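You operate a simulated robot arm through the tools that you are given. There is no shell and no other tool.

Carry out the task below with a simulated robot arm. There is one attempt and no reset: what you move stays moved.

Task
Press green caps on all four corners of the panel on the turntable.
Fine: go round by the knob's marks, 1st to 4th, and leave it on 4th; the panel stays on the turntable.

The check looks at the end state, three seconds after you hand in, the way a careful person would. Anything else that was tipped, shoved, dropped, spilled or broken makes it a failure. A push-on lid holds only when it is set on centred and level and pressed home; a screw cap is set on level and turned clockwise until tight.

Robot
A 6-joint arm with a two-finger gripper, fixed in place. Base frame: the origin is on the floor under the middle of its stand, x ahead of it, y to its left, z up. Lengths are in m, angles in rad, forces in N, time in s.
It reaches about 1.572 m from its shoulder. Its first joint turns from -2.897 to 2.897 rad. Payload 2.45 kg.
Tool frame: the origin (TCP) lies between the finger pads and is the grasp point; the fingertips stand 0.02 m ahead of it; z points along the fingers, y is the line along which they close. The gripper opens to 0.14 m; its body begins 0.168 m behind the TCP.
Orientation is that of the tool frame in the base frame, as [roll, pitch, yaw] about the fixed x, y, z axes, in that order (R = Rz(yaw) Ry(pitch) Rx(roll)). With the fingers straight down and closing along the base's y, the tool's x points along the base's -x, its y along +y and its z along -z.

Tools
- The arm moves only by the tool servo_tool. Its argument "motion" is a list of rows, each a list of 3 entries, a list of its own where there are three numbers: the shift along the tool's x, y, z in units of 50 mm (1.0 is 50 mm), then the turn, a rotation vector about the tool's x, y, z in units of 5 degrees (1.0 is 5 degrees), then the opening, from 0 (shut) to 1 (fully open). In form: [[[dx, dy, dz], [rx, ry, rz], fingers], ...]. A call has 1 to 20 rows; each row shifts and turns the commanded pose from where the row before left it, along the tool's axes as they then stand. A call with a number of a shift or a turn outside -1 to 1 is refused whole. A row lasts 0.2 s, in which the tool goes at most 0.05 m and 0.15 rad; a call with a longer step from one row to the next is refused whole, and so is a gripper value outside its range. Where a pose cannot be reached the arm comes as near as it can. A force on the tool above 90 N (or 10 N above the force at the start of the call, whichever is more), or a blocked arm, ends the call early, and 0.2 s more pass. The fingers move at their own pace (about 0.045 m/s each) and stop on an object; they squeeze with about 39 N. The grip force told is the motor's: it shows also when the fingers shut on nothing. Time passes only in rows, and 0.2 s behind the last, so rows that do not move let the fingers close. It gives the time, the measured TCP pose, the force on the tool (base axes), the opening and the grip force at its end, in the units of the frame above (readings bear some noise), with the torque about the TCP (base axes, N m) and any sound that the robot's microphone picked up, and new pictures: "views" is both (left out), scene, wrist or none.
- Cameras (640 x 400 px; columns grow to the right, rows downward): "scene" is fixed at [0.0512, 0.4996, 1.5907]; the picture's right is [-0.37, -0.93, 0.00], its down [-0.50, 0.20, -0.84] and it looks along [0.78, -0.31, -0.54] (base axes); focal length 329 px, centre (320, 200). "wrist" rides on the gripper at [0.078, 0.011, -0.209] in the tool frame; the picture's right is [-0.14, 0.99, 0.00], its down [-0.92, -0.13, -0.37] and it looks along [-0.37, -0.05, 0.93] (tool axes); focal length 280 px, centre (320, 200). There is no depth. A picture from a camera that has moved, and an enlarged one, comes with that camera's place and axes in the base frame and with its lens.
- enlarge(camera, box): a new picture of the part [left, top, right, bottom] of that camera's present view, enlarged. No time passes.
- close_job(): hands the job in; it is judged then, once.

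Places have to be worked out from the pictures, the camera data and where the tool is seen. Open the gripper and draw the arm clear of the work before you hand the job in, unless the task says otherwise.

The tools are called after "Emit:" as a command line: name --argument value ..., lists and objects as JSON in quotes. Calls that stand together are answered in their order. servo_tool: Moves the arm, as the interface text tells. Its arguments: {"type":"object","properties":{"motion":{"type":"array"},"views":{"type":"string","enum":["both","scene","wrist","none"]}},"required":["motion"]} The other tools are called the same way: enlarge (camera, box) takes an enlarged picture of a part of a camera's view; close_job () hands the job in.

At the start:

```text
time: 0.0
eef_pos: [0.6302, -0.0838, 1.2864]
tcp_rot: [-3.141, 0.0, -3.141]
contact_force: [0.3, -0.2, -0.5]
torque: [0.02, -0.02, 0.01]
width: 0.1399
finger_force: 0.1
```

scene: 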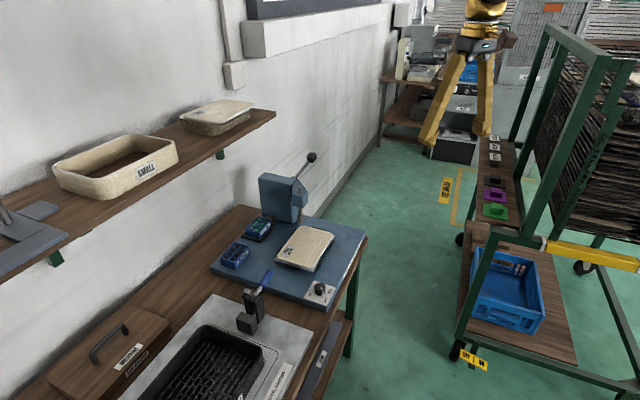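
wrist: 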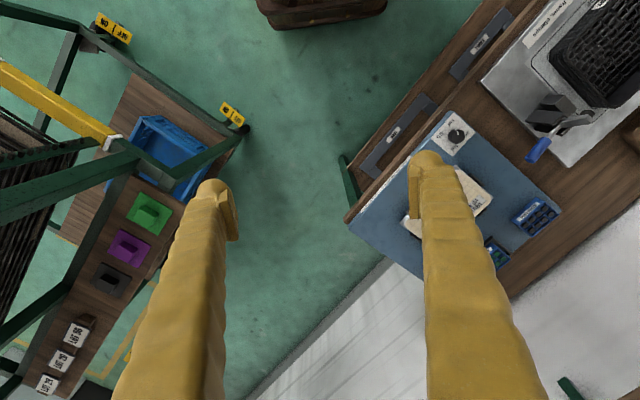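

I start by looking closely at the scene: the panel/turntable, the knob, and the caps, before moving anything.

Emit:
enlarge --camera "scene" --box '[200, 140, 380, 310]'

Emit:
enlarge --camera "scene" --box '[430, 120, 570, 240]'

Emit:
enlarge --camera "wrist" --box '[340, 90, 580, 280]'

Emit:
enlarge --camera "wrist" --box '[0, 100, 240, 400]'

```text
2.35 times, centred on (290, 225) of scene
camera zoom: at [0.0512, 0.4996, 1.5907], right [-0.37, -0.93, 0.0], down [-0.5, 0.2, -0.84], along [0.78, -0.31, -0.54], focal length 774 px, centre (391, 141)
```

zoom: 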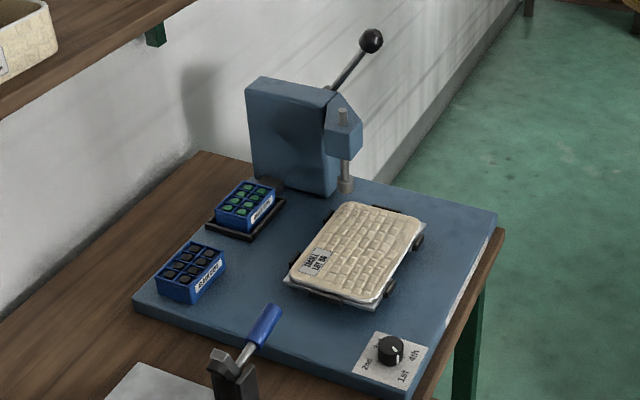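

```text
3.33 times, centred on (500, 180) of scene
camera zoom: at [0.0512, 0.4996, 1.5907], right [-0.37, -0.93, 0.0], down [-0.5, 0.2, -0.84], along [0.78, -0.31, -0.54], focal length 1096 px, centre (-280, 267)
```

zoom: 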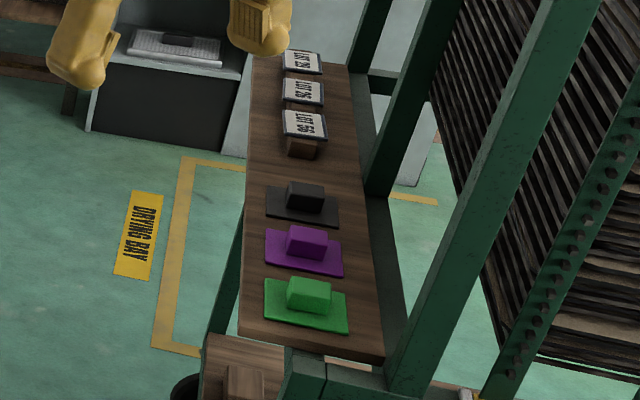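

```text
2.11 times, centred on (460, 185) of wrist
camera zoom: at [0.5525, -0.0724, 1.4967], right [0.14, 0.99, 0.0], down [0.92, -0.13, 0.37], along [0.37, -0.05, -0.93], focal length 590 px, centre (25, 232)
```

zoom: 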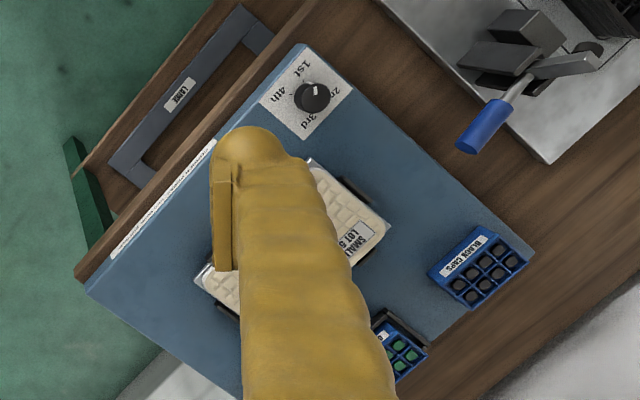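

```text
1.33 times, centred on (120, 250) of wrist
camera zoom: at [0.5525, -0.0724, 1.4967], right [0.14, 0.99, 0.0], down [0.92, -0.13, 0.37], along [0.37, -0.05, -0.93], focal length 374 px, centre (587, 133)
```

zoom: 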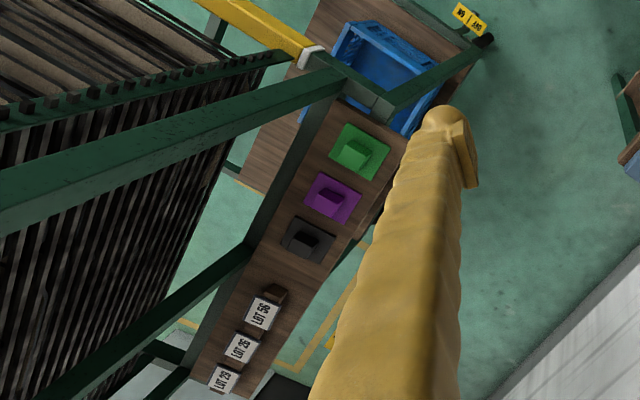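

The press station has a turntable with a panel, a knob (1st–4th) and a lever; I take tighter enlargements of each to read details. By triangulation the knob is near (0.706, 0.24, 0.81).

Emit:
enlarge --camera "scene" --box '[300, 270, 345, 310]'

Emit:
enlarge --camera "scene" --box '[240, 145, 345, 230]'

Emit:
enlarge --camera "scene" --box '[265, 215, 345, 280]'

Emit:
enlarge --camera "scene" --box '[205, 205, 285, 275]'

Emit:
enlarge --camera "wrist" --box '[425, 105, 480, 160]'

```text
10.00 times, centred on (322, 290) of scene
camera zoom: at [0.0512, 0.4996, 1.5907], right [-0.37, -0.93, 0.0], down [-0.5, 0.2, -0.84], along [0.78, -0.31, -0.54], focal length 3289 px, centre (295, -700)
```

zoom: 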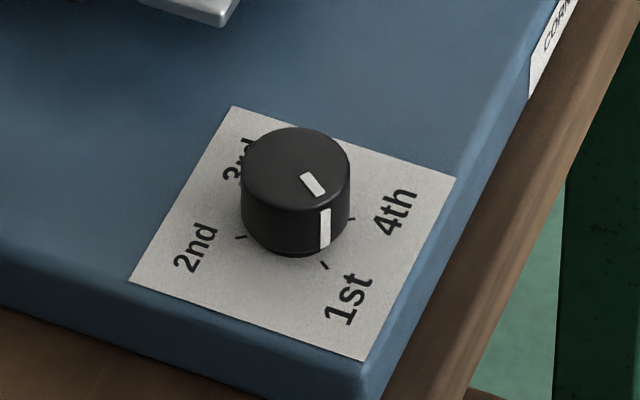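

```text
4.71 times, centred on (292, 188) of scene
camera zoom: at [0.0512, 0.4996, 1.5907], right [-0.37, -0.93, 0.0], down [-0.5, 0.2, -0.84], along [0.78, -0.31, -0.54], focal length 1548 px, centre (449, 259)
```

zoom: 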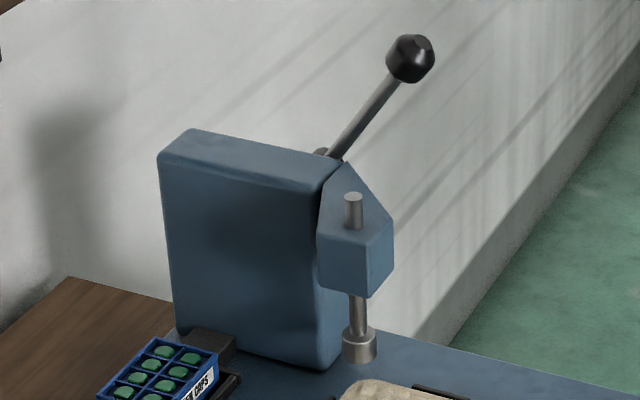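

```text
6.15 times, centred on (305, 248) of scene
camera zoom: at [0.0512, 0.4996, 1.5907], right [-0.37, -0.93, 0.0], down [-0.5, 0.2, -0.84], along [0.78, -0.31, -0.54], focal length 2024 px, centre (412, -92)
```

zoom: 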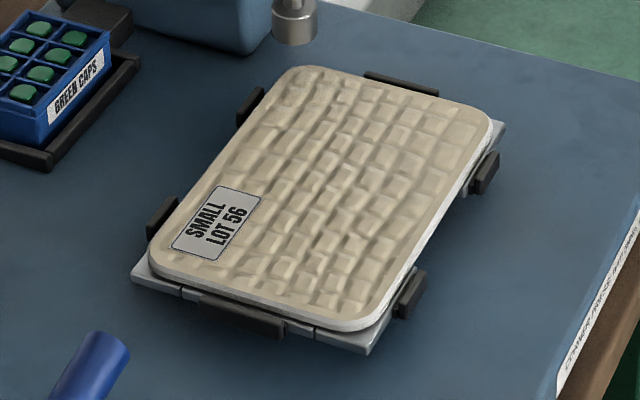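

```text
5.71 times, centred on (245, 240) of scene
camera zoom: at [0.0512, 0.4996, 1.5907], right [-0.37, -0.93, 0.0], down [-0.5, 0.2, -0.84], along [0.78, -0.31, -0.54], focal length 1880 px, centre (749, -29)
```

zoom: 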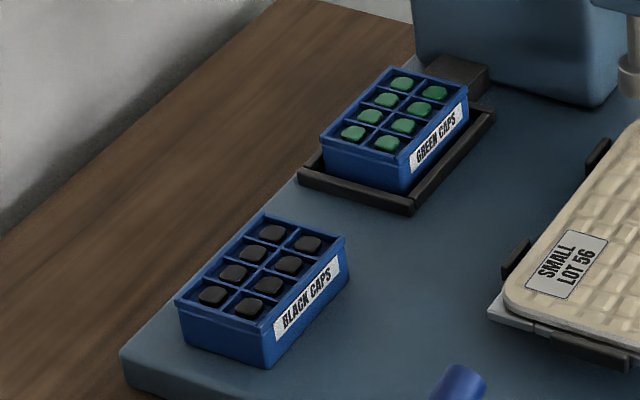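

```text
7.27 times, centred on (452, 132) of wrist
camera zoom: at [0.5525, -0.0724, 1.4967], right [0.14, 0.99, 0.0], down [0.92, -0.13, 0.37], along [0.37, -0.05, -0.93], focal length 2039 px, centre (-644, 691)
```

zoom: 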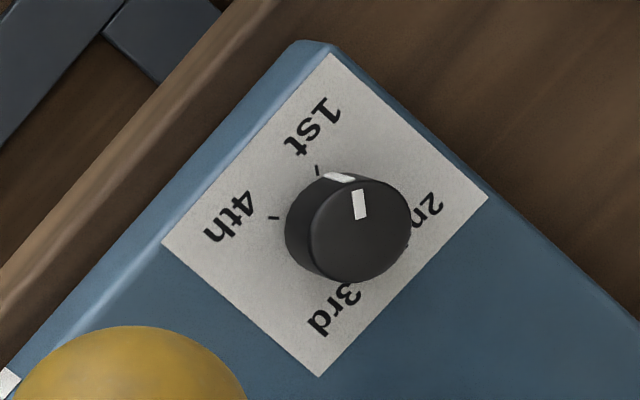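

Green bin is docked in the press's feeder; the knob points close to 1st. There is a label strip on the table edge ("CORNE…"); I'll move the wrist camera nearer over the station to read it, staying high (fingertips above 1.2 m).

Emit:
enlarge --camera "scene" --box '[330, 230, 375, 300]'

Emit:
enlarge --camera "wrist" --box '[380, 140, 450, 215]'

Emit:
enlarge --camera "wrist" --box '[340, 60, 560, 200]'

Emit:
enlarge --camera "scene" --box '[225, 270, 295, 350]'

```text
5.71 times, centred on (352, 265) of scene
camera zoom: at [0.0512, 0.4996, 1.5907], right [-0.37, -0.93, 0.0], down [-0.5, 0.2, -0.84], along [0.78, -0.31, -0.54], focal length 1880 px, centre (134, -171)
```

zoom: 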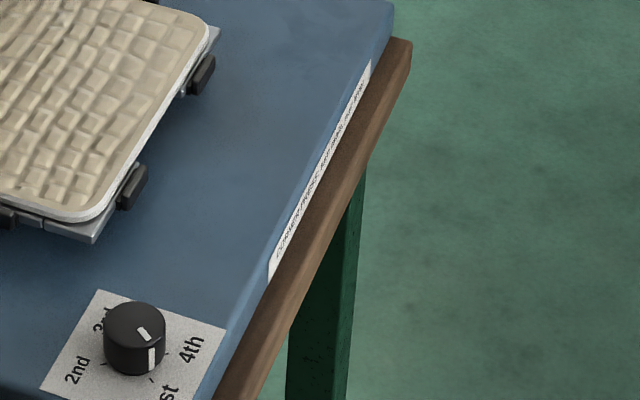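

```text
5.33 times, centred on (415, 178) of wrist
camera zoom: at [0.5525, -0.0724, 1.4967], right [0.14, 0.99, 0.0], down [0.92, -0.13, 0.37], along [0.37, -0.05, -0.93], focal length 1495 px, centre (-187, 320)
```

zoom: 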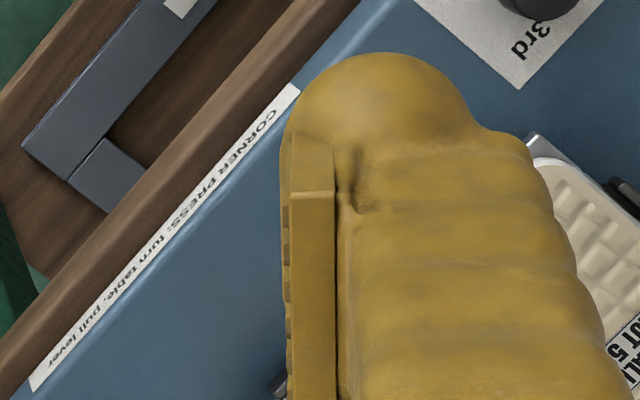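

```text
2.86 times, centred on (450, 130) of wrist
camera zoom: at [0.5525, -0.0724, 1.4967], right [0.14, 0.99, 0.0], down [0.92, -0.13, 0.37], along [0.37, -0.05, -0.93], focal length 801 px, centre (-51, 400)
```

zoom: 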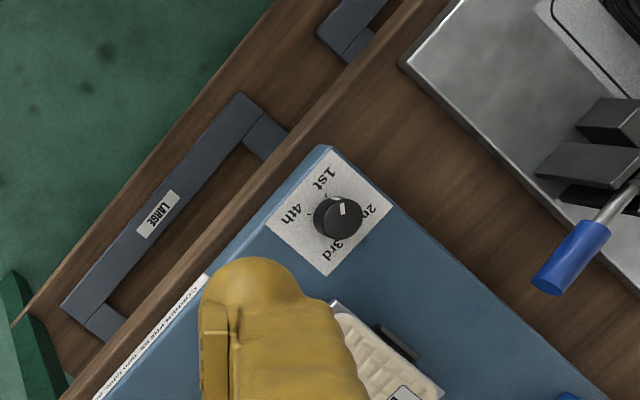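

```text
5.00 times, centred on (260, 310) of scene
camera zoom: at [0.0512, 0.4996, 1.5907], right [-0.37, -0.93, 0.0], down [-0.5, 0.2, -0.84], along [0.78, -0.31, -0.54], focal length 1644 px, centre (620, -350)
```

zoom: 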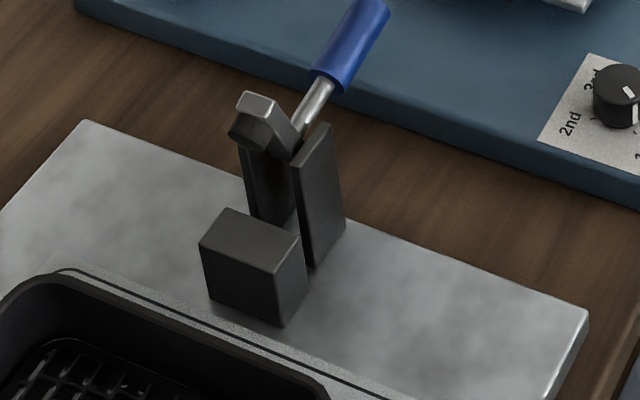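

The label reads "CORNER PRESS: turn table, pull lever". Marks go clockwise from above 1→2→3→4; knob top ≈ (0.706, 0.239, 0.822). I move the arm to look at the lever from above between the open fingers.

Emit:
servo_tool --motion '[[[-0.567, 0.6, -0.217], [0, 0, 0], 1], [[-0.567, 0.6, -0.217], [0, 0, 0], 1], [[-0.567, 0.6, -0.217], [0, 0, 0], 1], [[-0.567, 0.6, -0.217], [0, 0, 0], 1], [[-0.567, 0.6, -0.217], [0, 0, 0], 1], [[-0.567, 0.6, -0.217], [0, 0, 0], 1]]' --views "both"

```text
time: 1.4
eef_pos: [0.7988, 0.095, 1.3511]
tcp_rot: [3.141, 0.0, 3.14]
contact_force: [0.3, -0.1, 0.6]
torque: [0.0, -0.04, -0.01]
width: 0.1399
finger_force: 0.1
camera wrist: at [0.7218, 0.1069, 1.5616], right [0.14, 0.99, 0.0], down [0.92, -0.13, 0.37], along [0.37, -0.05, -0.93], focal length 280 px, centre (320, 200)
```

scene: 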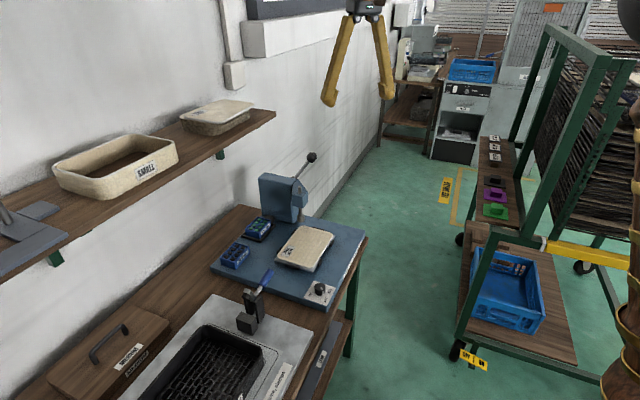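
wrist: 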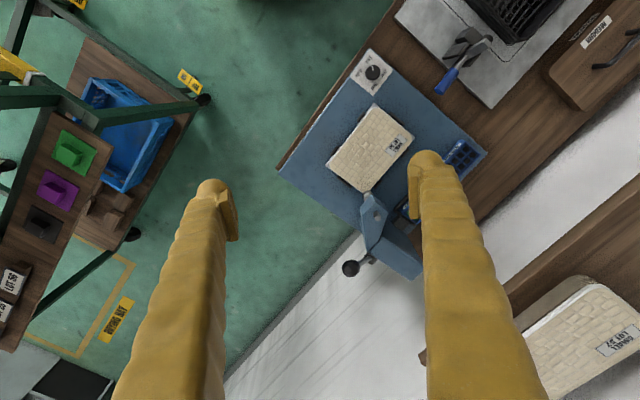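

Emit:
enlarge --camera "wrist" --box '[320, 160, 440, 290]'

Emit:
enlarge --camera "wrist" --box '[320, 40, 430, 200]'

Emit:
enlarge --camera "scene" --box '[270, 145, 330, 215]'

```text
3.08 times, centred on (380, 225) of wrist
camera zoom: at [0.7218, 0.1069, 1.5616], right [0.14, 0.99, 0.0], down [0.92, -0.13, 0.37], along [0.37, -0.05, -0.93], focal length 863 px, centre (135, 123)
```

zoom: 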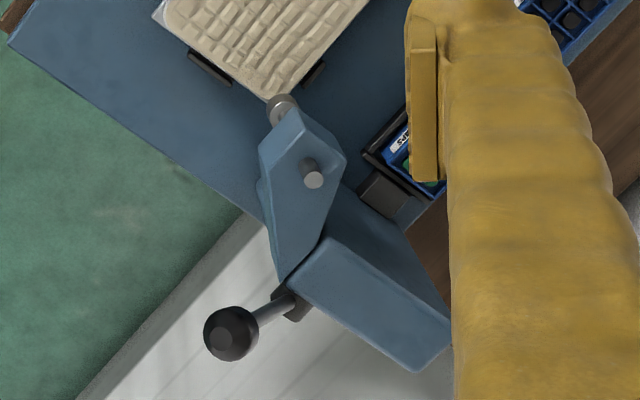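

```text
2.50 times, centred on (375, 120) of wrist
camera zoom: at [0.7218, 0.1069, 1.5616], right [0.14, 0.99, 0.0], down [0.92, -0.13, 0.37], along [0.37, -0.05, -0.93], focal length 701 px, centre (182, 400)
```

zoom: 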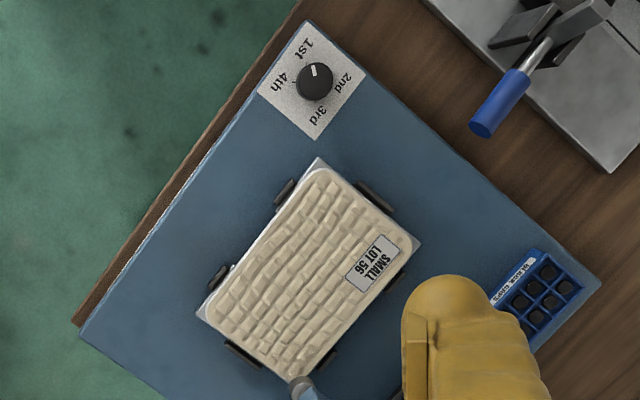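

```text
5.71 times, centred on (300, 180) of scene
camera zoom: at [0.0512, 0.4996, 1.5907], right [-0.37, -0.93, 0.0], down [-0.5, 0.2, -0.84], along [0.78, -0.31, -0.54], focal length 1880 px, centre (434, 314)
```

zoom: 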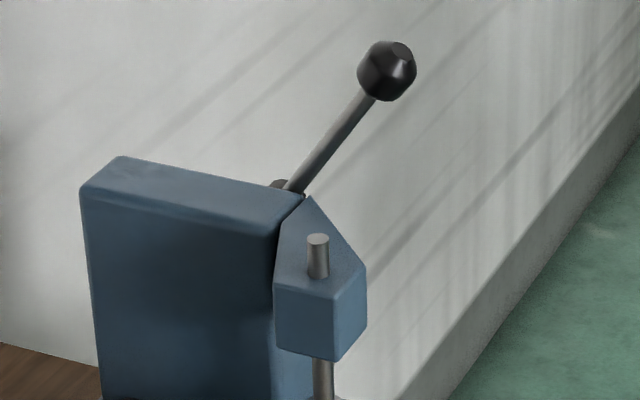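

Lever hub ≈ (1.14, 0.18, 0.96), ball ≈ (1.078, 0.124, 1.071); it swings in the vertical plane along (0.707, 0.707), toward the user side and down. I enlarge the knob and the ram/corner to check the current alignment.

Emit:
enlarge --camera "wrist" --box '[350, 50, 395, 95]'

Emit:
enlarge --camera "wrist" --box '[350, 170, 395, 215]'

Emit:
enlarge --camera "scene" --box '[285, 200, 325, 240]'

```text
8.89 times, centred on (372, 72) of wrist
camera zoom: at [0.7218, 0.1069, 1.5616], right [0.14, 0.99, 0.0], down [0.92, -0.13, 0.37], along [0.37, -0.05, -0.93], focal length 2492 px, centre (-147, 1333)
```

zoom: 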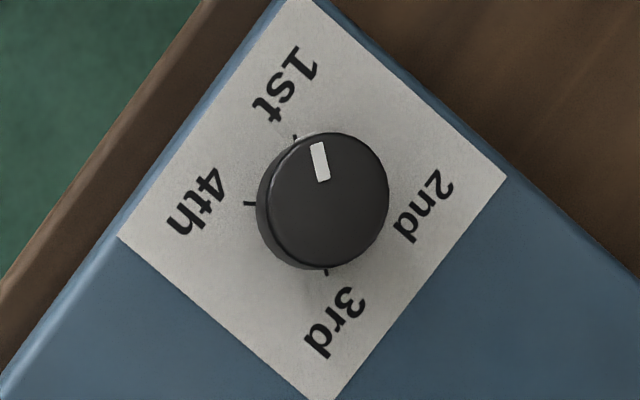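

```text
8.89 times, centred on (372, 192) of wrist
camera zoom: at [0.7218, 0.1069, 1.5616], right [0.14, 0.99, 0.0], down [0.92, -0.13, 0.37], along [0.37, -0.05, -0.93], focal length 2492 px, centre (-147, 267)
```

zoom: 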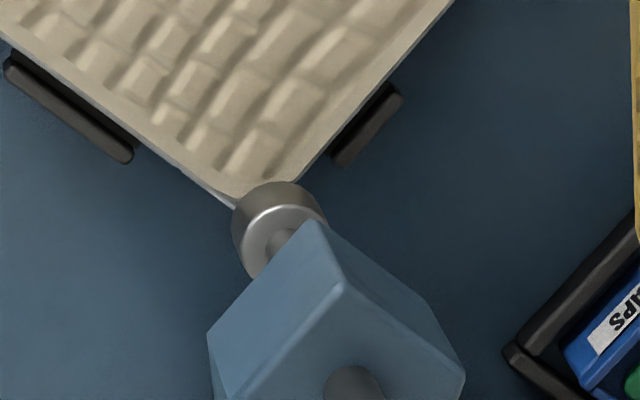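

```text
10.00 times, centred on (305, 220) of scene
camera zoom: at [0.0512, 0.4996, 1.5907], right [-0.37, -0.93, 0.0], down [-0.5, 0.2, -0.84], along [0.78, -0.31, -0.54], focal length 3289 px, centre (470, 0)
```

zoom: 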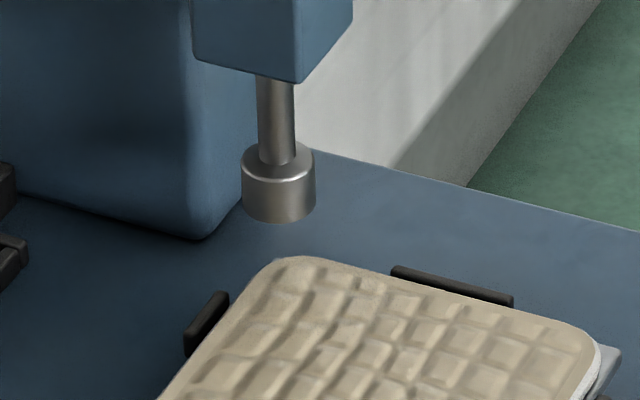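

The knob marks are spaced to the panel's corner geometry (~112°/67°), pointer near 1st. I zoom further on the knob to measure the pointer against the 1st tick accurately.

Emit:
enlarge --camera "wrist" --box '[360, 62, 384, 84]'

Emit:
enlarge --camera "scene" --box '[309, 278, 333, 302]'

```text
16.00 times, centred on (372, 73) of wrist
camera zoom: at [0.7218, 0.1069, 1.5616], right [0.14, 0.99, 0.0], down [0.92, -0.13, 0.37], along [0.37, -0.05, -0.93], focal length 4486 px, centre (-512, 2232)
```

zoom: 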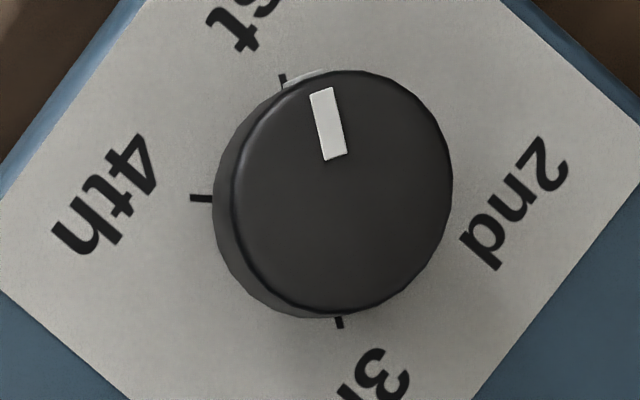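

```text
16.00 times, centred on (321, 290) of scene
camera zoom: at [0.0512, 0.4996, 1.5907], right [-0.37, -0.93, 0.0], down [-0.5, 0.2, -0.84], along [0.78, -0.31, -0.54], focal length 5262 px, centre (304, -1240)
```

zoom: 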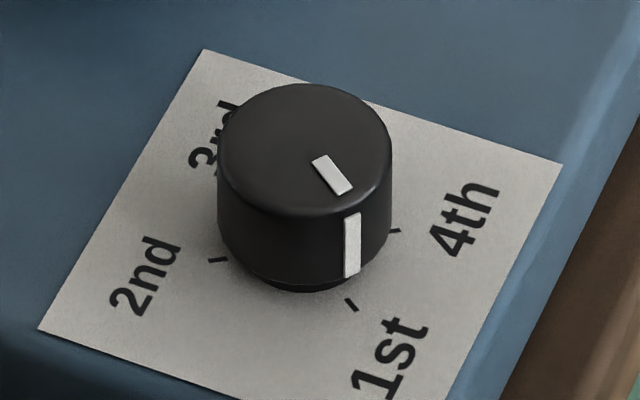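

Pointer is within ~1–2° of 1st and the corner lies under the ram, so I can start with the lever at 1st. I turn the tool +45° (fingers closing along the lever's axis direction) and go above the ball, staying high.

Emit:
servo_tool --motion '[[[0, 0, 0], [0, 0, -1], 1], [[0, 0, 0], [0, 0, -1], 0.9], [[0, 0, 0], [0, 0, -1], 0.8], [[0, 0, 0], [0, 0, -1], 0.7], [[0, 0, 0], [0, 0, -1], 0.6], [[0, 0, 0], [0, 0, -1], 0.55], [[0, 0, 0], [0, 0, -1], 0.55], [[0, 0, 0], [0, 0, -1], 0.55], [[0, 0, 0], [0, 0, -1], 0.55], [[-0.622, -0.505, 0.257], [0, 0, 0], 0.55], [[-0.622, -0.505, 0.257], [0, 0, 0], 0.55], [[-0.622, -0.505, 0.257], [0, 0, 0], 0.55], [[-0.622, -0.505, 0.257], [0, 0, 0], 0.55], [[-0.622, -0.505, 0.257], [0, 0, 0], 0.55], [[-0.622, -0.505, 0.257], [0, 0, 0], 0.55], [[-0.622, -0.505, 0.257], [0, 0, 0], 0.55]]' --views "both"

```text
time: 4.8
eef_pos: [1.078, 0.1263, 1.2622]
tcp_rot: [3.141, 0.0, -2.356]
contact_force: [0.1, -0.3, 0.7]
torque: [0.01, -0.1, -0.03]
width: 0.077
finger_force: 0.0
camera wrist: at [1.0152, 0.0791, 1.4713], right [-0.6, 0.8, 0.0], down [0.74, 0.56, 0.37], along [0.29, 0.22, -0.93], focal length 280 px, centre (320, 200)
```

scene: 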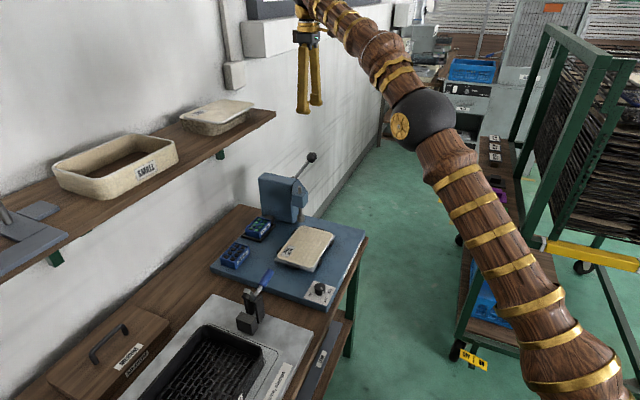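
wrist: 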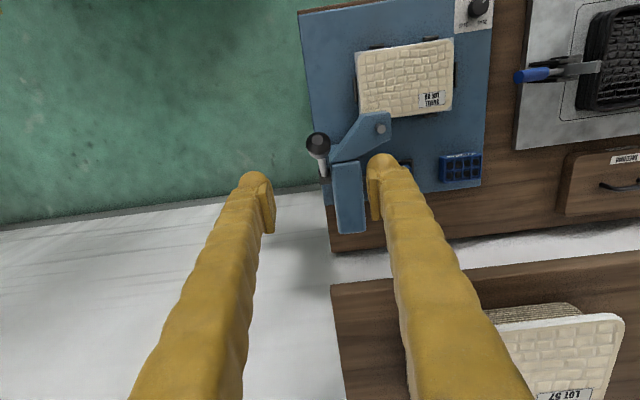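

The lever ball shows in the gap before the fingers. I zoom to refine its position before descending.

Emit:
enlarge --camera "wrist" --box '[280, 110, 400, 240]'

Emit:
enlarge --camera "scene" --box '[260, 90, 360, 220]'

```text
3.08 times, centred on (340, 175) of wrist
camera zoom: at [1.0152, 0.0791, 1.4713], right [-0.6, 0.8, 0.0], down [0.74, 0.56, 0.37], along [0.29, 0.22, -0.93], focal length 863 px, centre (258, 277)
```

zoom: 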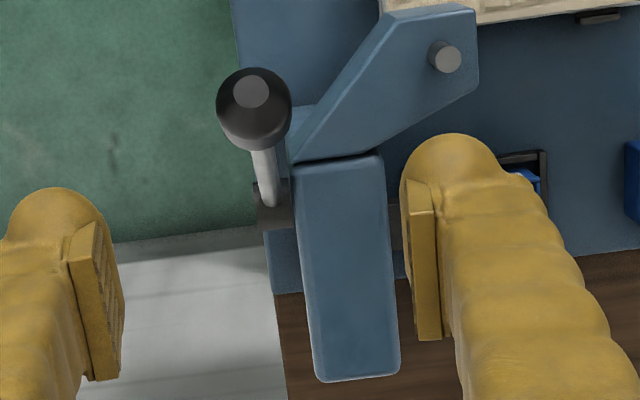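

```text
3.08 times, centred on (310, 155) of scene
camera zoom: at [0.0512, 0.4996, 1.5907], right [-0.37, -0.93, 0.0], down [-0.5, 0.2, -0.84], along [0.78, -0.31, -0.54], focal length 1012 px, centre (351, 338)
```

zoom: 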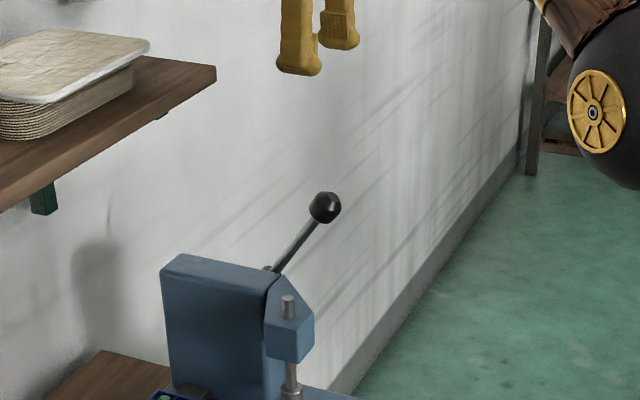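

Ball centre refined to ≈ (1.0745, 0.123, 1.073). I descend straight over it with the fingers at 77 mm, straddling the 37 mm ball.

Emit:
servo_tool --motion '[[[0.02, 0, 0.75], [0, 0, 0], 0.55], [[0.02, 0, 0.75], [0, 0, 0], 0.55], [[0.02, 0, 0.75], [0, 0, 0], 0.55], [[0.02, 0, 0.75], [0, 0, 0], 0.55], [[0.02, 0, 0.75], [0, 0, 0], 0.55]]' --views "both"

```text
time: 6.0
eef_pos: [1.0756, 0.1219, 1.073]
tcp_rot: [3.141, 0.0, -2.356]
contact_force: [1.6, -0.2, 0.1]
torque: [0.03, 0.01, 0.0]
width: 0.0769
finger_force: 0.1
camera wrist: at [1.0122, 0.0751, 1.2834], right [-0.6, 0.8, 0.0], down [0.74, 0.56, 0.37], along [0.29, 0.22, -0.93], focal length 280 px, centre (320, 200)
```

scene: 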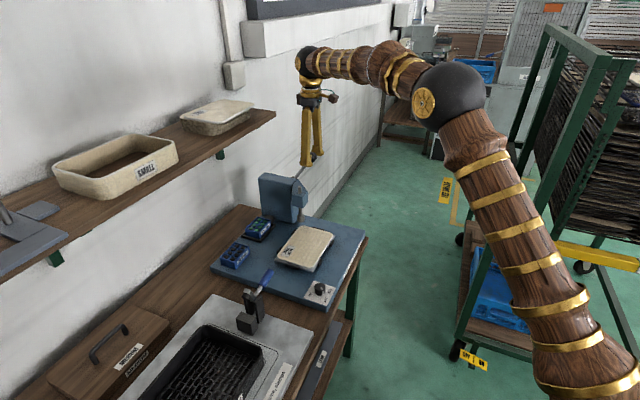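
wrist: 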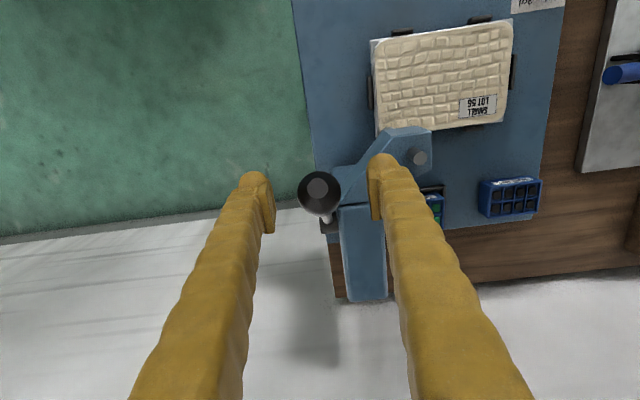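

The ball projects right at the TCP. I close the fingers on it.

Emit:
servo_tool --motion '[[[0, 0, 0], [0, 0, 0], 0], [[0, 0, 0], [0, 0, 0], 0], [[0, 0, 0], [0, 0, 0], 0], [[0, 0, 0], [0, 0, 0], 0]]' --views "wrist"

```text
time: 7.0
eef_pos: [1.075, 0.121, 1.0736]
tcp_rot: [-3.141, 0.001, -2.356]
contact_force: [6.9, -4.0, -1.0]
torque: [0.12, -0.19, -0.04]
width: 0.0324
finger_force: 33.9
camera wrist: at [1.0126, 0.0749, 1.2833], right [-0.6, 0.8, 0.0], down [0.74, 0.56, 0.37], along [0.29, 0.22, -0.93], focal length 280 px, centre (320, 200)
```

wrist: 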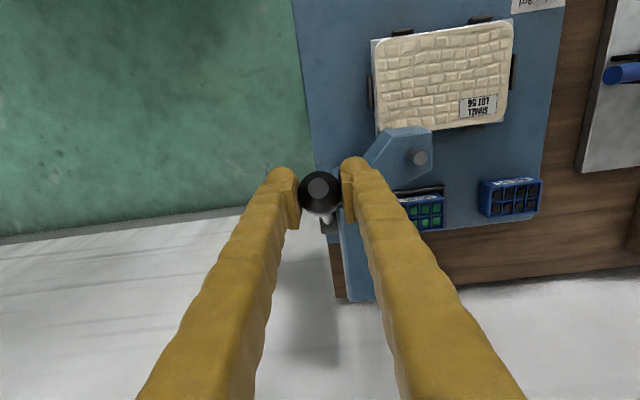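

Ball gripped (32 mm, 34 N). I pull it toward the user side and down along its arc (radius ≈ 0.143 m) in small steps, watching force and sound.

Emit:
servo_tool --motion '[[[0.15, 0, 0.132], [0, 0, 0], 0], [[0.15, 0, 0.132], [0, 0, 0], 0], [[0.13, 0, 0.152], [0, 0, 0], 0], [[0.13, 0, 0.152], [0, 0, 0], 0]]' --views "wrist"

```text
time: 8.0
eef_pos: [1.0556, 0.1018, 1.0461]
tcp_rot: [-3.14, 0.001, -2.357]
contact_force: [23.8, -14.5, 8.2]
torque: [0.93, -0.97, 0.01]
width: 0.0318
finger_force: 45.1
camera wrist: at [0.992, 0.0546, 1.2561], right [-0.6, 0.8, 0.0], down [0.74, 0.56, 0.37], along [0.3, 0.22, -0.93], focal length 280 px, centre (320, 200)
```

wrist: 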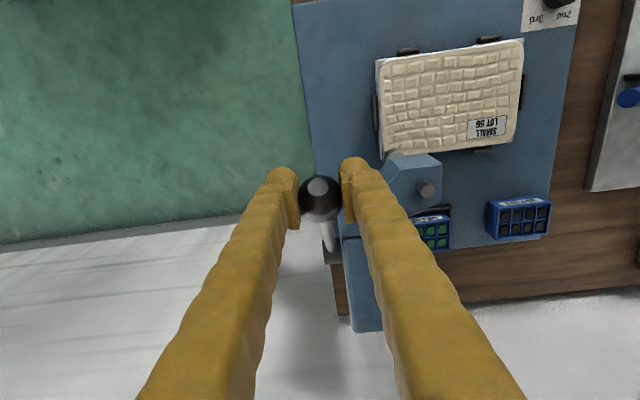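

The lever moves, but a sideways force of ~27 N along e1 has built up. I nudge 2 mm along +e1 (tool −y) to test if it relieves it.

Emit:
servo_tool --motion '[[[0, -0.04, 0], [0, 0, 0], 0]]' --views "none"

```text
time: 8.4
eef_pos: [1.0556, 0.1018, 1.0457]
tcp_rot: [3.139, -0.001, -2.355]
contact_force: [-9.7, -4.9, 15.3]
torque: [0.33, -0.36, -0.01]
width: 0.0316
finger_force: 44.9
```

That relieved it (e1 now −3 N). I continue down the arc.

Emit:
servo_tool --motion '[[[0.108, -0.007, 0.168], [0, 0, 0], 0], [[0.108, -0.007, 0.168], [0, 0, 0], 0], [[0.083, -0.007, 0.182], [0, 0, 0], 0], [[0.083, -0.007, 0.182], [0, 0, 0], 0]]' --views "both"

```text
time: 9.4
eef_pos: [1.0417, 0.0889, 1.0112]
tcp_rot: [3.138, 0.0, -2.354]
contact_force: [-46.4, 34.5, 15.8]
torque: [0.68, -0.92, -0.09]
width: 0.0321
finger_force: 44.9
camera wrist: at [0.9804, 0.0415, 1.2213], right [-0.6, 0.8, 0.0], down [0.74, 0.56, 0.37], along [0.29, 0.22, -0.93], focal length 280 px, centre (320, 200)
```

scene: 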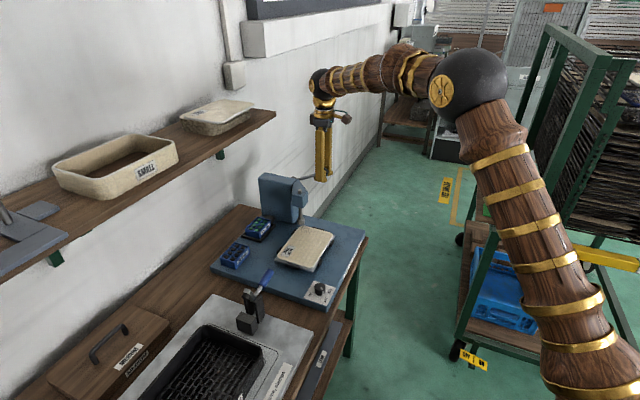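
wrist: 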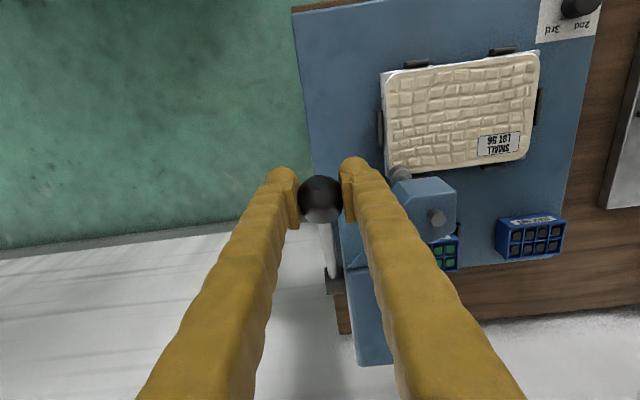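

The lateral force went the other way (−57 N along e1). I shift back 1.5 mm and let it settle.

Emit:
servo_tool --motion '[[[0, 0.03, 0], [0, 0, 0], 0], [[0, 0, 0], [0, 0, 0], 0]]' --views "none"

```text
time: 10.0
eef_pos: [1.0416, 0.0891, 1.0105]
tcp_rot: [-3.141, 0.0, -2.354]
contact_force: [-43.7, 38.0, 7.8]
torque: [0.06, -0.53, -0.17]
width: 0.0318
finger_force: 44.4
```

Emit:
servo_tool --motion '[[[0, 0.03, 0], [0, 0, 0], 0], [[0, 0, 0], [0, 0, 0], 0]]' --views "none"

```text
time: 10.6
eef_pos: [1.0407, 0.0894, 1.0111]
tcp_rot: [3.142, 0.002, -2.357]
contact_force: [-21.9, 28.2, 0.2]
torque: [-0.21, -0.15, -0.12]
width: 0.0318
finger_force: 44.7
```

Side force dropped to −35 N; another small shift the same way.

Emit:
servo_tool --motion '[[[0, 0.03, 0], [0, 0, 0], 0], [[0, 0, 0], [0, 0, 0], 0]]' --views "none"

```text
time: 11.2
eef_pos: [1.0423, 0.0893, 1.0101]
tcp_rot: [-3.139, 0.0, -2.356]
contact_force: [13.4, 9.9, -8.2]
torque: [-0.22, 0.18, -0.03]
width: 0.0317
finger_force: 45.0
```

Balanced now. I continue down the arc.

Emit:
servo_tool --motion '[[[0.057, 0, 0.191], [0, 0, 0], 0], [[0.057, 0, 0.191], [0, 0, 0], 0], [[0.03, 0, 0.197], [0, 0, 0], 0], [[0.03, 0, 0.197], [0, 0, 0], 0], [[0, 0, 0], [0, 0, 0], 0]]' --views "both"

```text
time: 12.4
eef_pos: [1.035, 0.0825, 0.9728]
tcp_rot: [-3.14, 0.001, -2.355]
contact_force: [10.9, -44.6, 14.7]
torque: [0.93, -0.55, 0.07]
width: 0.0318
finger_force: 45.0
camera wrist: at [0.9724, 0.0351, 1.1826], right [-0.6, 0.8, 0.0], down [0.74, 0.56, 0.37], along [0.29, 0.22, -0.93], focal length 280 px, centre (320, 200)
```

scene: 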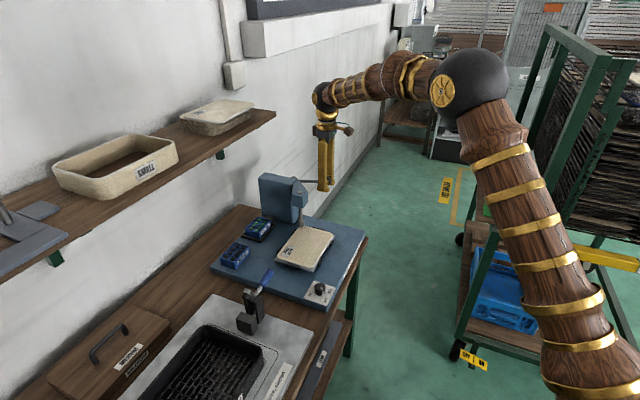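
wrist: 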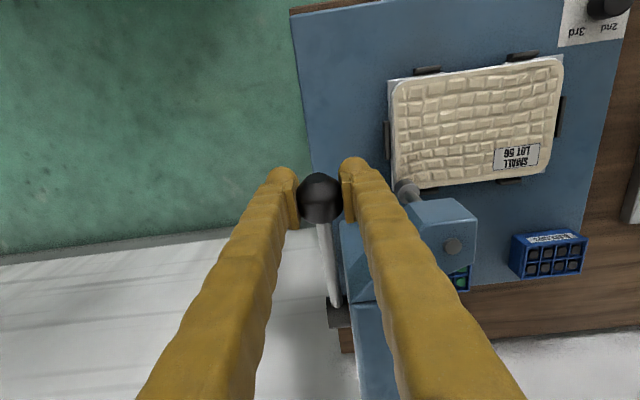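

Small side loads only (39 N e1, −24 N e2). I correct slightly and keep going down.

Emit:
servo_tool --motion '[[[0.03, -0.02, 0.1], [0, 0, 0], 0], [[0.01, 0, 0.19], [0, 0, 0], 0], [[0.0, 0, 0.19], [0, 0, 0], 0], [[0, 0, 0], [0, 0, 0], 0]]' --views "wrist"

```text
time: 13.4
eef_pos: [1.0348, 0.0821, 0.947]
tcp_rot: [3.139, 0.001, -2.356]
contact_force: [14.4, -29.5, 9.4]
torque: [0.95, -0.45, 0.24]
width: 0.032
finger_force: 45.0
camera wrist: at [0.9722, 0.0342, 1.1581], right [-0.6, 0.8, 0.0], down [0.74, 0.56, 0.37], along [0.29, 0.22, -0.93], focal length 280 px, centre (320, 200)
```

wrist: 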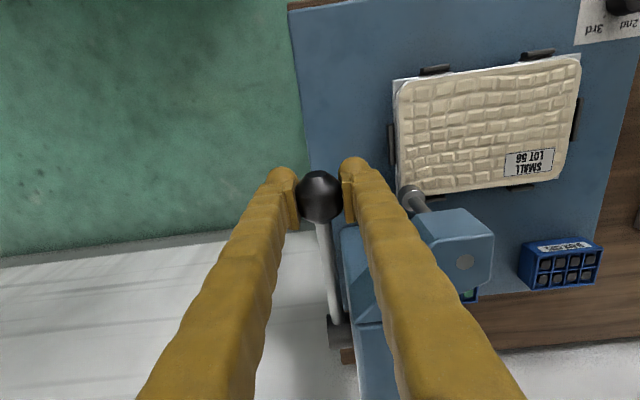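

Ball at z 0.947, ram rod visibly lowering. I zoom to see the ram against the panel corner before continuing.

Emit:
enlarge --camera "wrist" --box '[370, 150, 510, 290]'

Emit:
enlarge --camera "scene" --box '[270, 165, 340, 245]'

```text
2.86 times, centred on (440, 220) of wrist
camera zoom: at [0.9722, 0.0342, 1.1581], right [-0.6, 0.8, 0.0], down [0.74, 0.56, 0.37], along [0.29, 0.22, -0.93], focal length 801 px, centre (-23, 143)
```

zoom: 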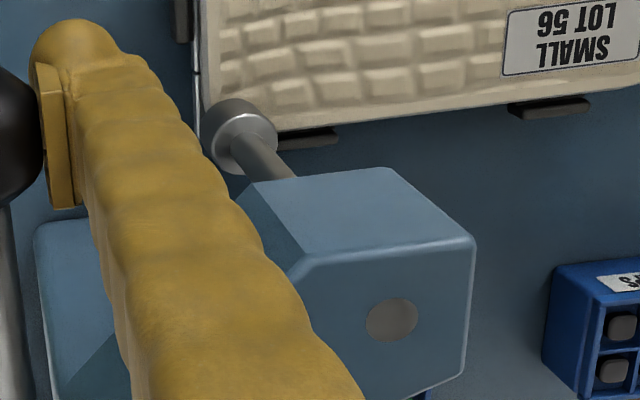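

```text
5.00 times, centred on (305, 205) of scene
camera zoom: at [0.0512, 0.4996, 1.5907], right [-0.37, -0.93, 0.0], down [-0.5, 0.2, -0.84], along [0.78, -0.31, -0.54], focal length 1644 px, centre (395, 175)
```

zoom: 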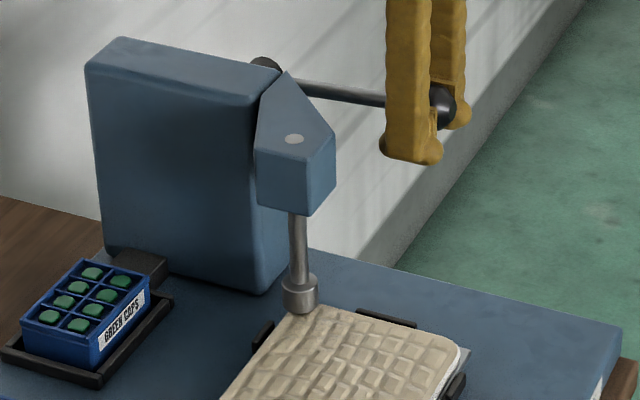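

The ram is nearly down on the corner. I continue in small steps, watching for the press contact.

Emit:
servo_tool --motion '[[[-0.02, -0.015, 0.13], [0, 0, 0], 0], [[-0.03, 0, 0.13], [0, 0, 0], 0], [[-0.03, 0, 0.13], [0, 0, 0], 0], [[0, 0, 0], [0, 0, 0], 0]]' --views "scene"

```text
time: 14.4
eef_pos: [1.0366, 0.0839, 0.9285]
tcp_rot: [3.14, 0.0, -2.357]
contact_force: [-23.9, -16.9, 12.0]
torque: [0.61, -0.7, -0.05]
width: 0.0321
finger_force: 44.7
```

scene: 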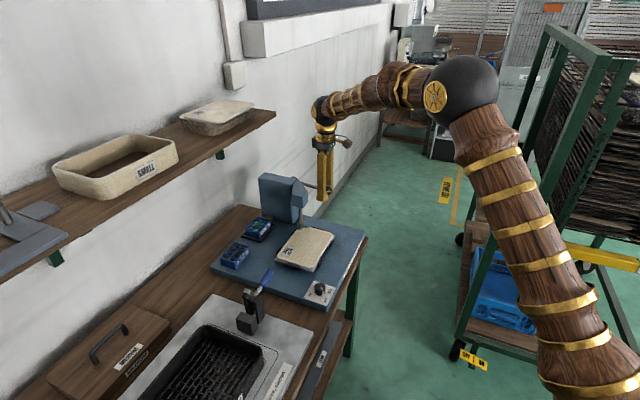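

Emit:
servo_tool --motion '[[[0.01, 0, 0.13], [0, 0, 0], 0], [[-0.02, 0, 0.13], [0, 0, 0], 0], [[-0.03, 0, 0.13], [0, 0, 0], 0], [[0, 0, 0], [0, 0, 0], 0]]' --views "wrist"

```text
time: 15.4
eef_pos: [1.0385, 0.0864, 0.9086]
tcp_rot: [-3.141, -0.002, -2.357]
contact_force: [-4.5, 10.8, 23.3]
torque: [-0.37, 0.12, -0.19]
width: 0.0319
finger_force: 44.8
camera wrist: at [0.9768, 0.0388, 1.1185], right [-0.6, 0.8, 0.0], down [0.74, 0.56, 0.37], along [0.29, 0.22, -0.93], focal length 280 px, centre (320, 200)
```

wrist: 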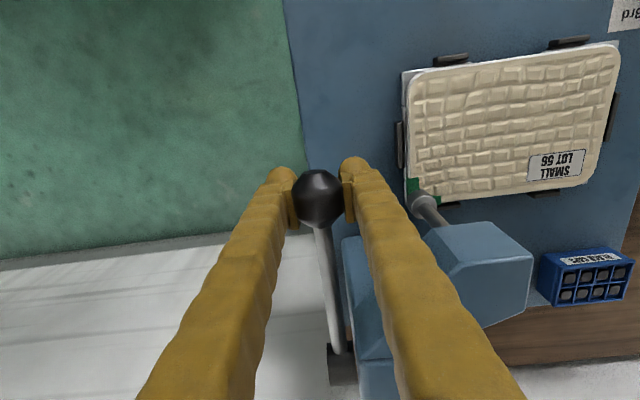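

A green cap has appeared under the ram at the corner; z force is rising (23 N). I keep pressing in small steps.

Emit:
enlarge --camera "wrist" --box '[390, 160, 470, 230]'

Emit:
servo_tool --motion '[[[-0.03, 0, 0.1], [0, 0, 0], 0], [[-0.03, 0, 0.1], [0, 0, 0], 0], [[0, 0, 0], [0, 0, 0], 0]]' --views "wrist"

```text
5.71 times, centred on (430, 195) of wrist
camera zoom: at [0.9768, 0.0388, 1.1185], right [-0.6, 0.8, 0.0], down [0.74, 0.56, 0.37], along [0.29, 0.22, -0.93], focal length 1602 px, centre (-309, 229)
```

zoom: 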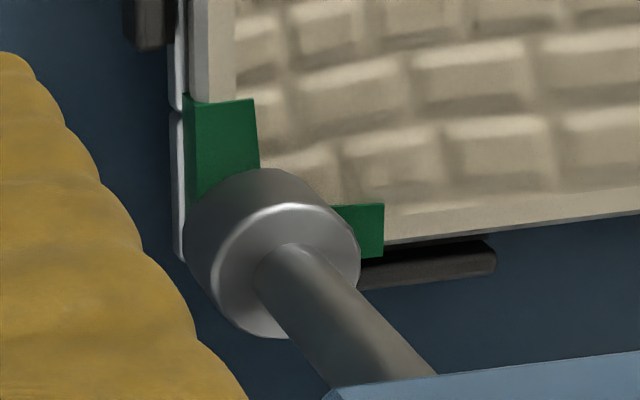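

```text
time: 16.2
eef_pos: [1.0385, 0.0858, 0.8991]
tcp_rot: [3.139, -0.004, -2.357]
contact_force: [-59.0, -9.2, 1.2]
torque: [0.42, -2.77, -0.26]
width: 0.0101
finger_force: 37.7
camera wrist: at [0.9782, 0.0396, 1.1094], right [-0.6, 0.8, 0.0], down [0.74, 0.56, 0.37], along [0.29, 0.22, -0.93], focal length 280 px, centre (320, 200)
```

wrist: 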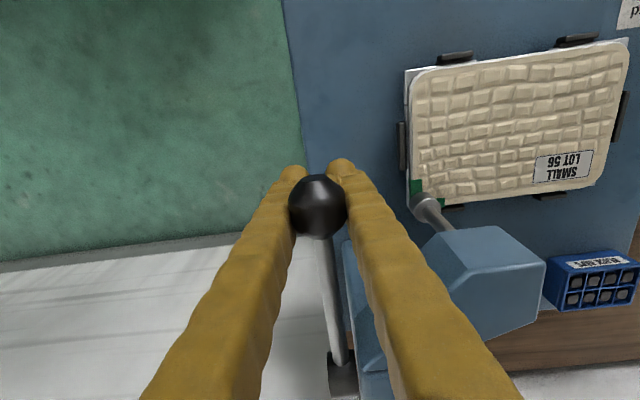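

The fingers slipped below the ball's widest part (opening now 10 mm). I look closely before doing anything.

Emit:
enlarge --camera "wrist" --box '[250, 140, 480, 290]'

Emit:
enlarge --camera "scene" --box '[270, 165, 350, 245]'

```text
2.67 times, centred on (365, 215) of wrist
camera zoom: at [0.9782, 0.0396, 1.1094], right [-0.6, 0.8, 0.0], down [0.74, 0.56, 0.37], along [0.29, 0.22, -0.93], focal length 748 px, centre (200, 160)
```

zoom: 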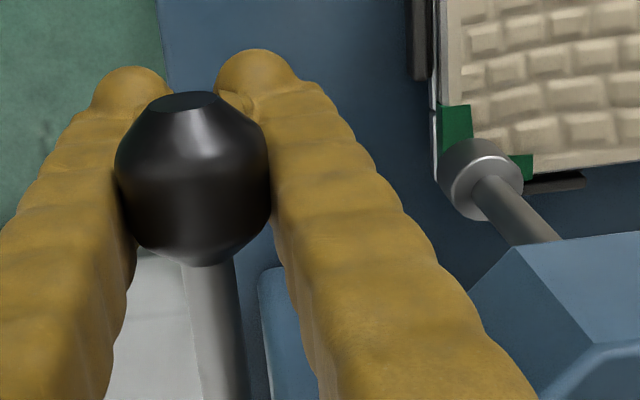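

```text
5.00 times, centred on (310, 205) of scene
camera zoom: at [0.0512, 0.4996, 1.5907], right [-0.37, -0.93, 0.0], down [-0.5, 0.2, -0.84], along [0.78, -0.31, -0.54], focal length 1644 px, centre (370, 175)
```

zoom: 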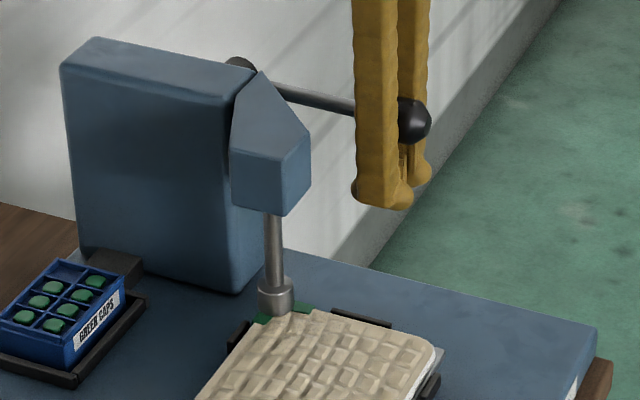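

The ball slid up out of the grip (now ≈ (1.036, 0.081, 0.939)) because the ram is working against the cap; one green cap has been taken from the bin. Friction isn't enough, so I open, rise clear, and will push the ball down from above with closed fingertips.

Emit:
servo_tool --motion '[[[0, 0, 0], [0, 0, 0], 0.45], [[0, 0, 0], [0, 0, 0], 0.45], [[0, 0, 0], [0, 0, 0], 0.45], [[0, 0, 0], [0, 0, 0], 0.45]]' --views "both"

```text
time: 17.2
eef_pos: [1.0408, 0.0875, 0.9002]
tcp_rot: [-3.14, 0.0, -2.355]
contact_force: [-2.6, -3.9, 8.9]
torque: [1.16, -0.67, -0.08]
width: 0.0629
finger_force: 0.1
camera wrist: at [0.979, 0.0399, 1.1101], right [-0.6, 0.8, 0.0], down [0.74, 0.56, 0.37], along [0.29, 0.22, -0.93], focal length 280 px, centre (320, 200)
```

scene: 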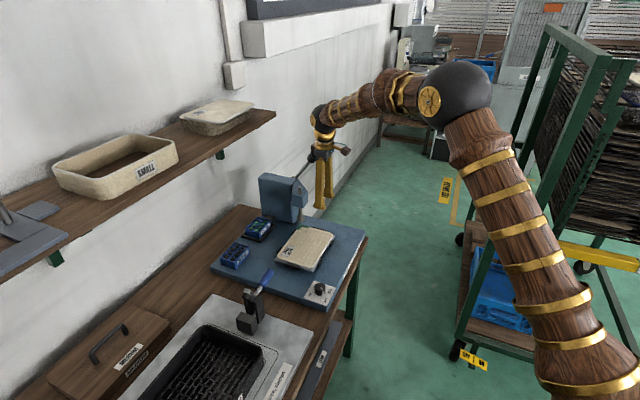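
wrist: 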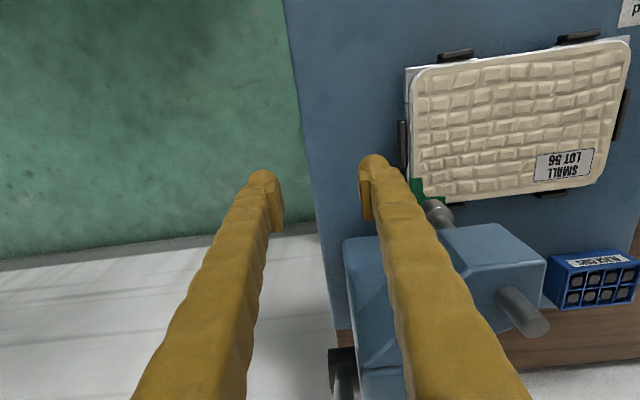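

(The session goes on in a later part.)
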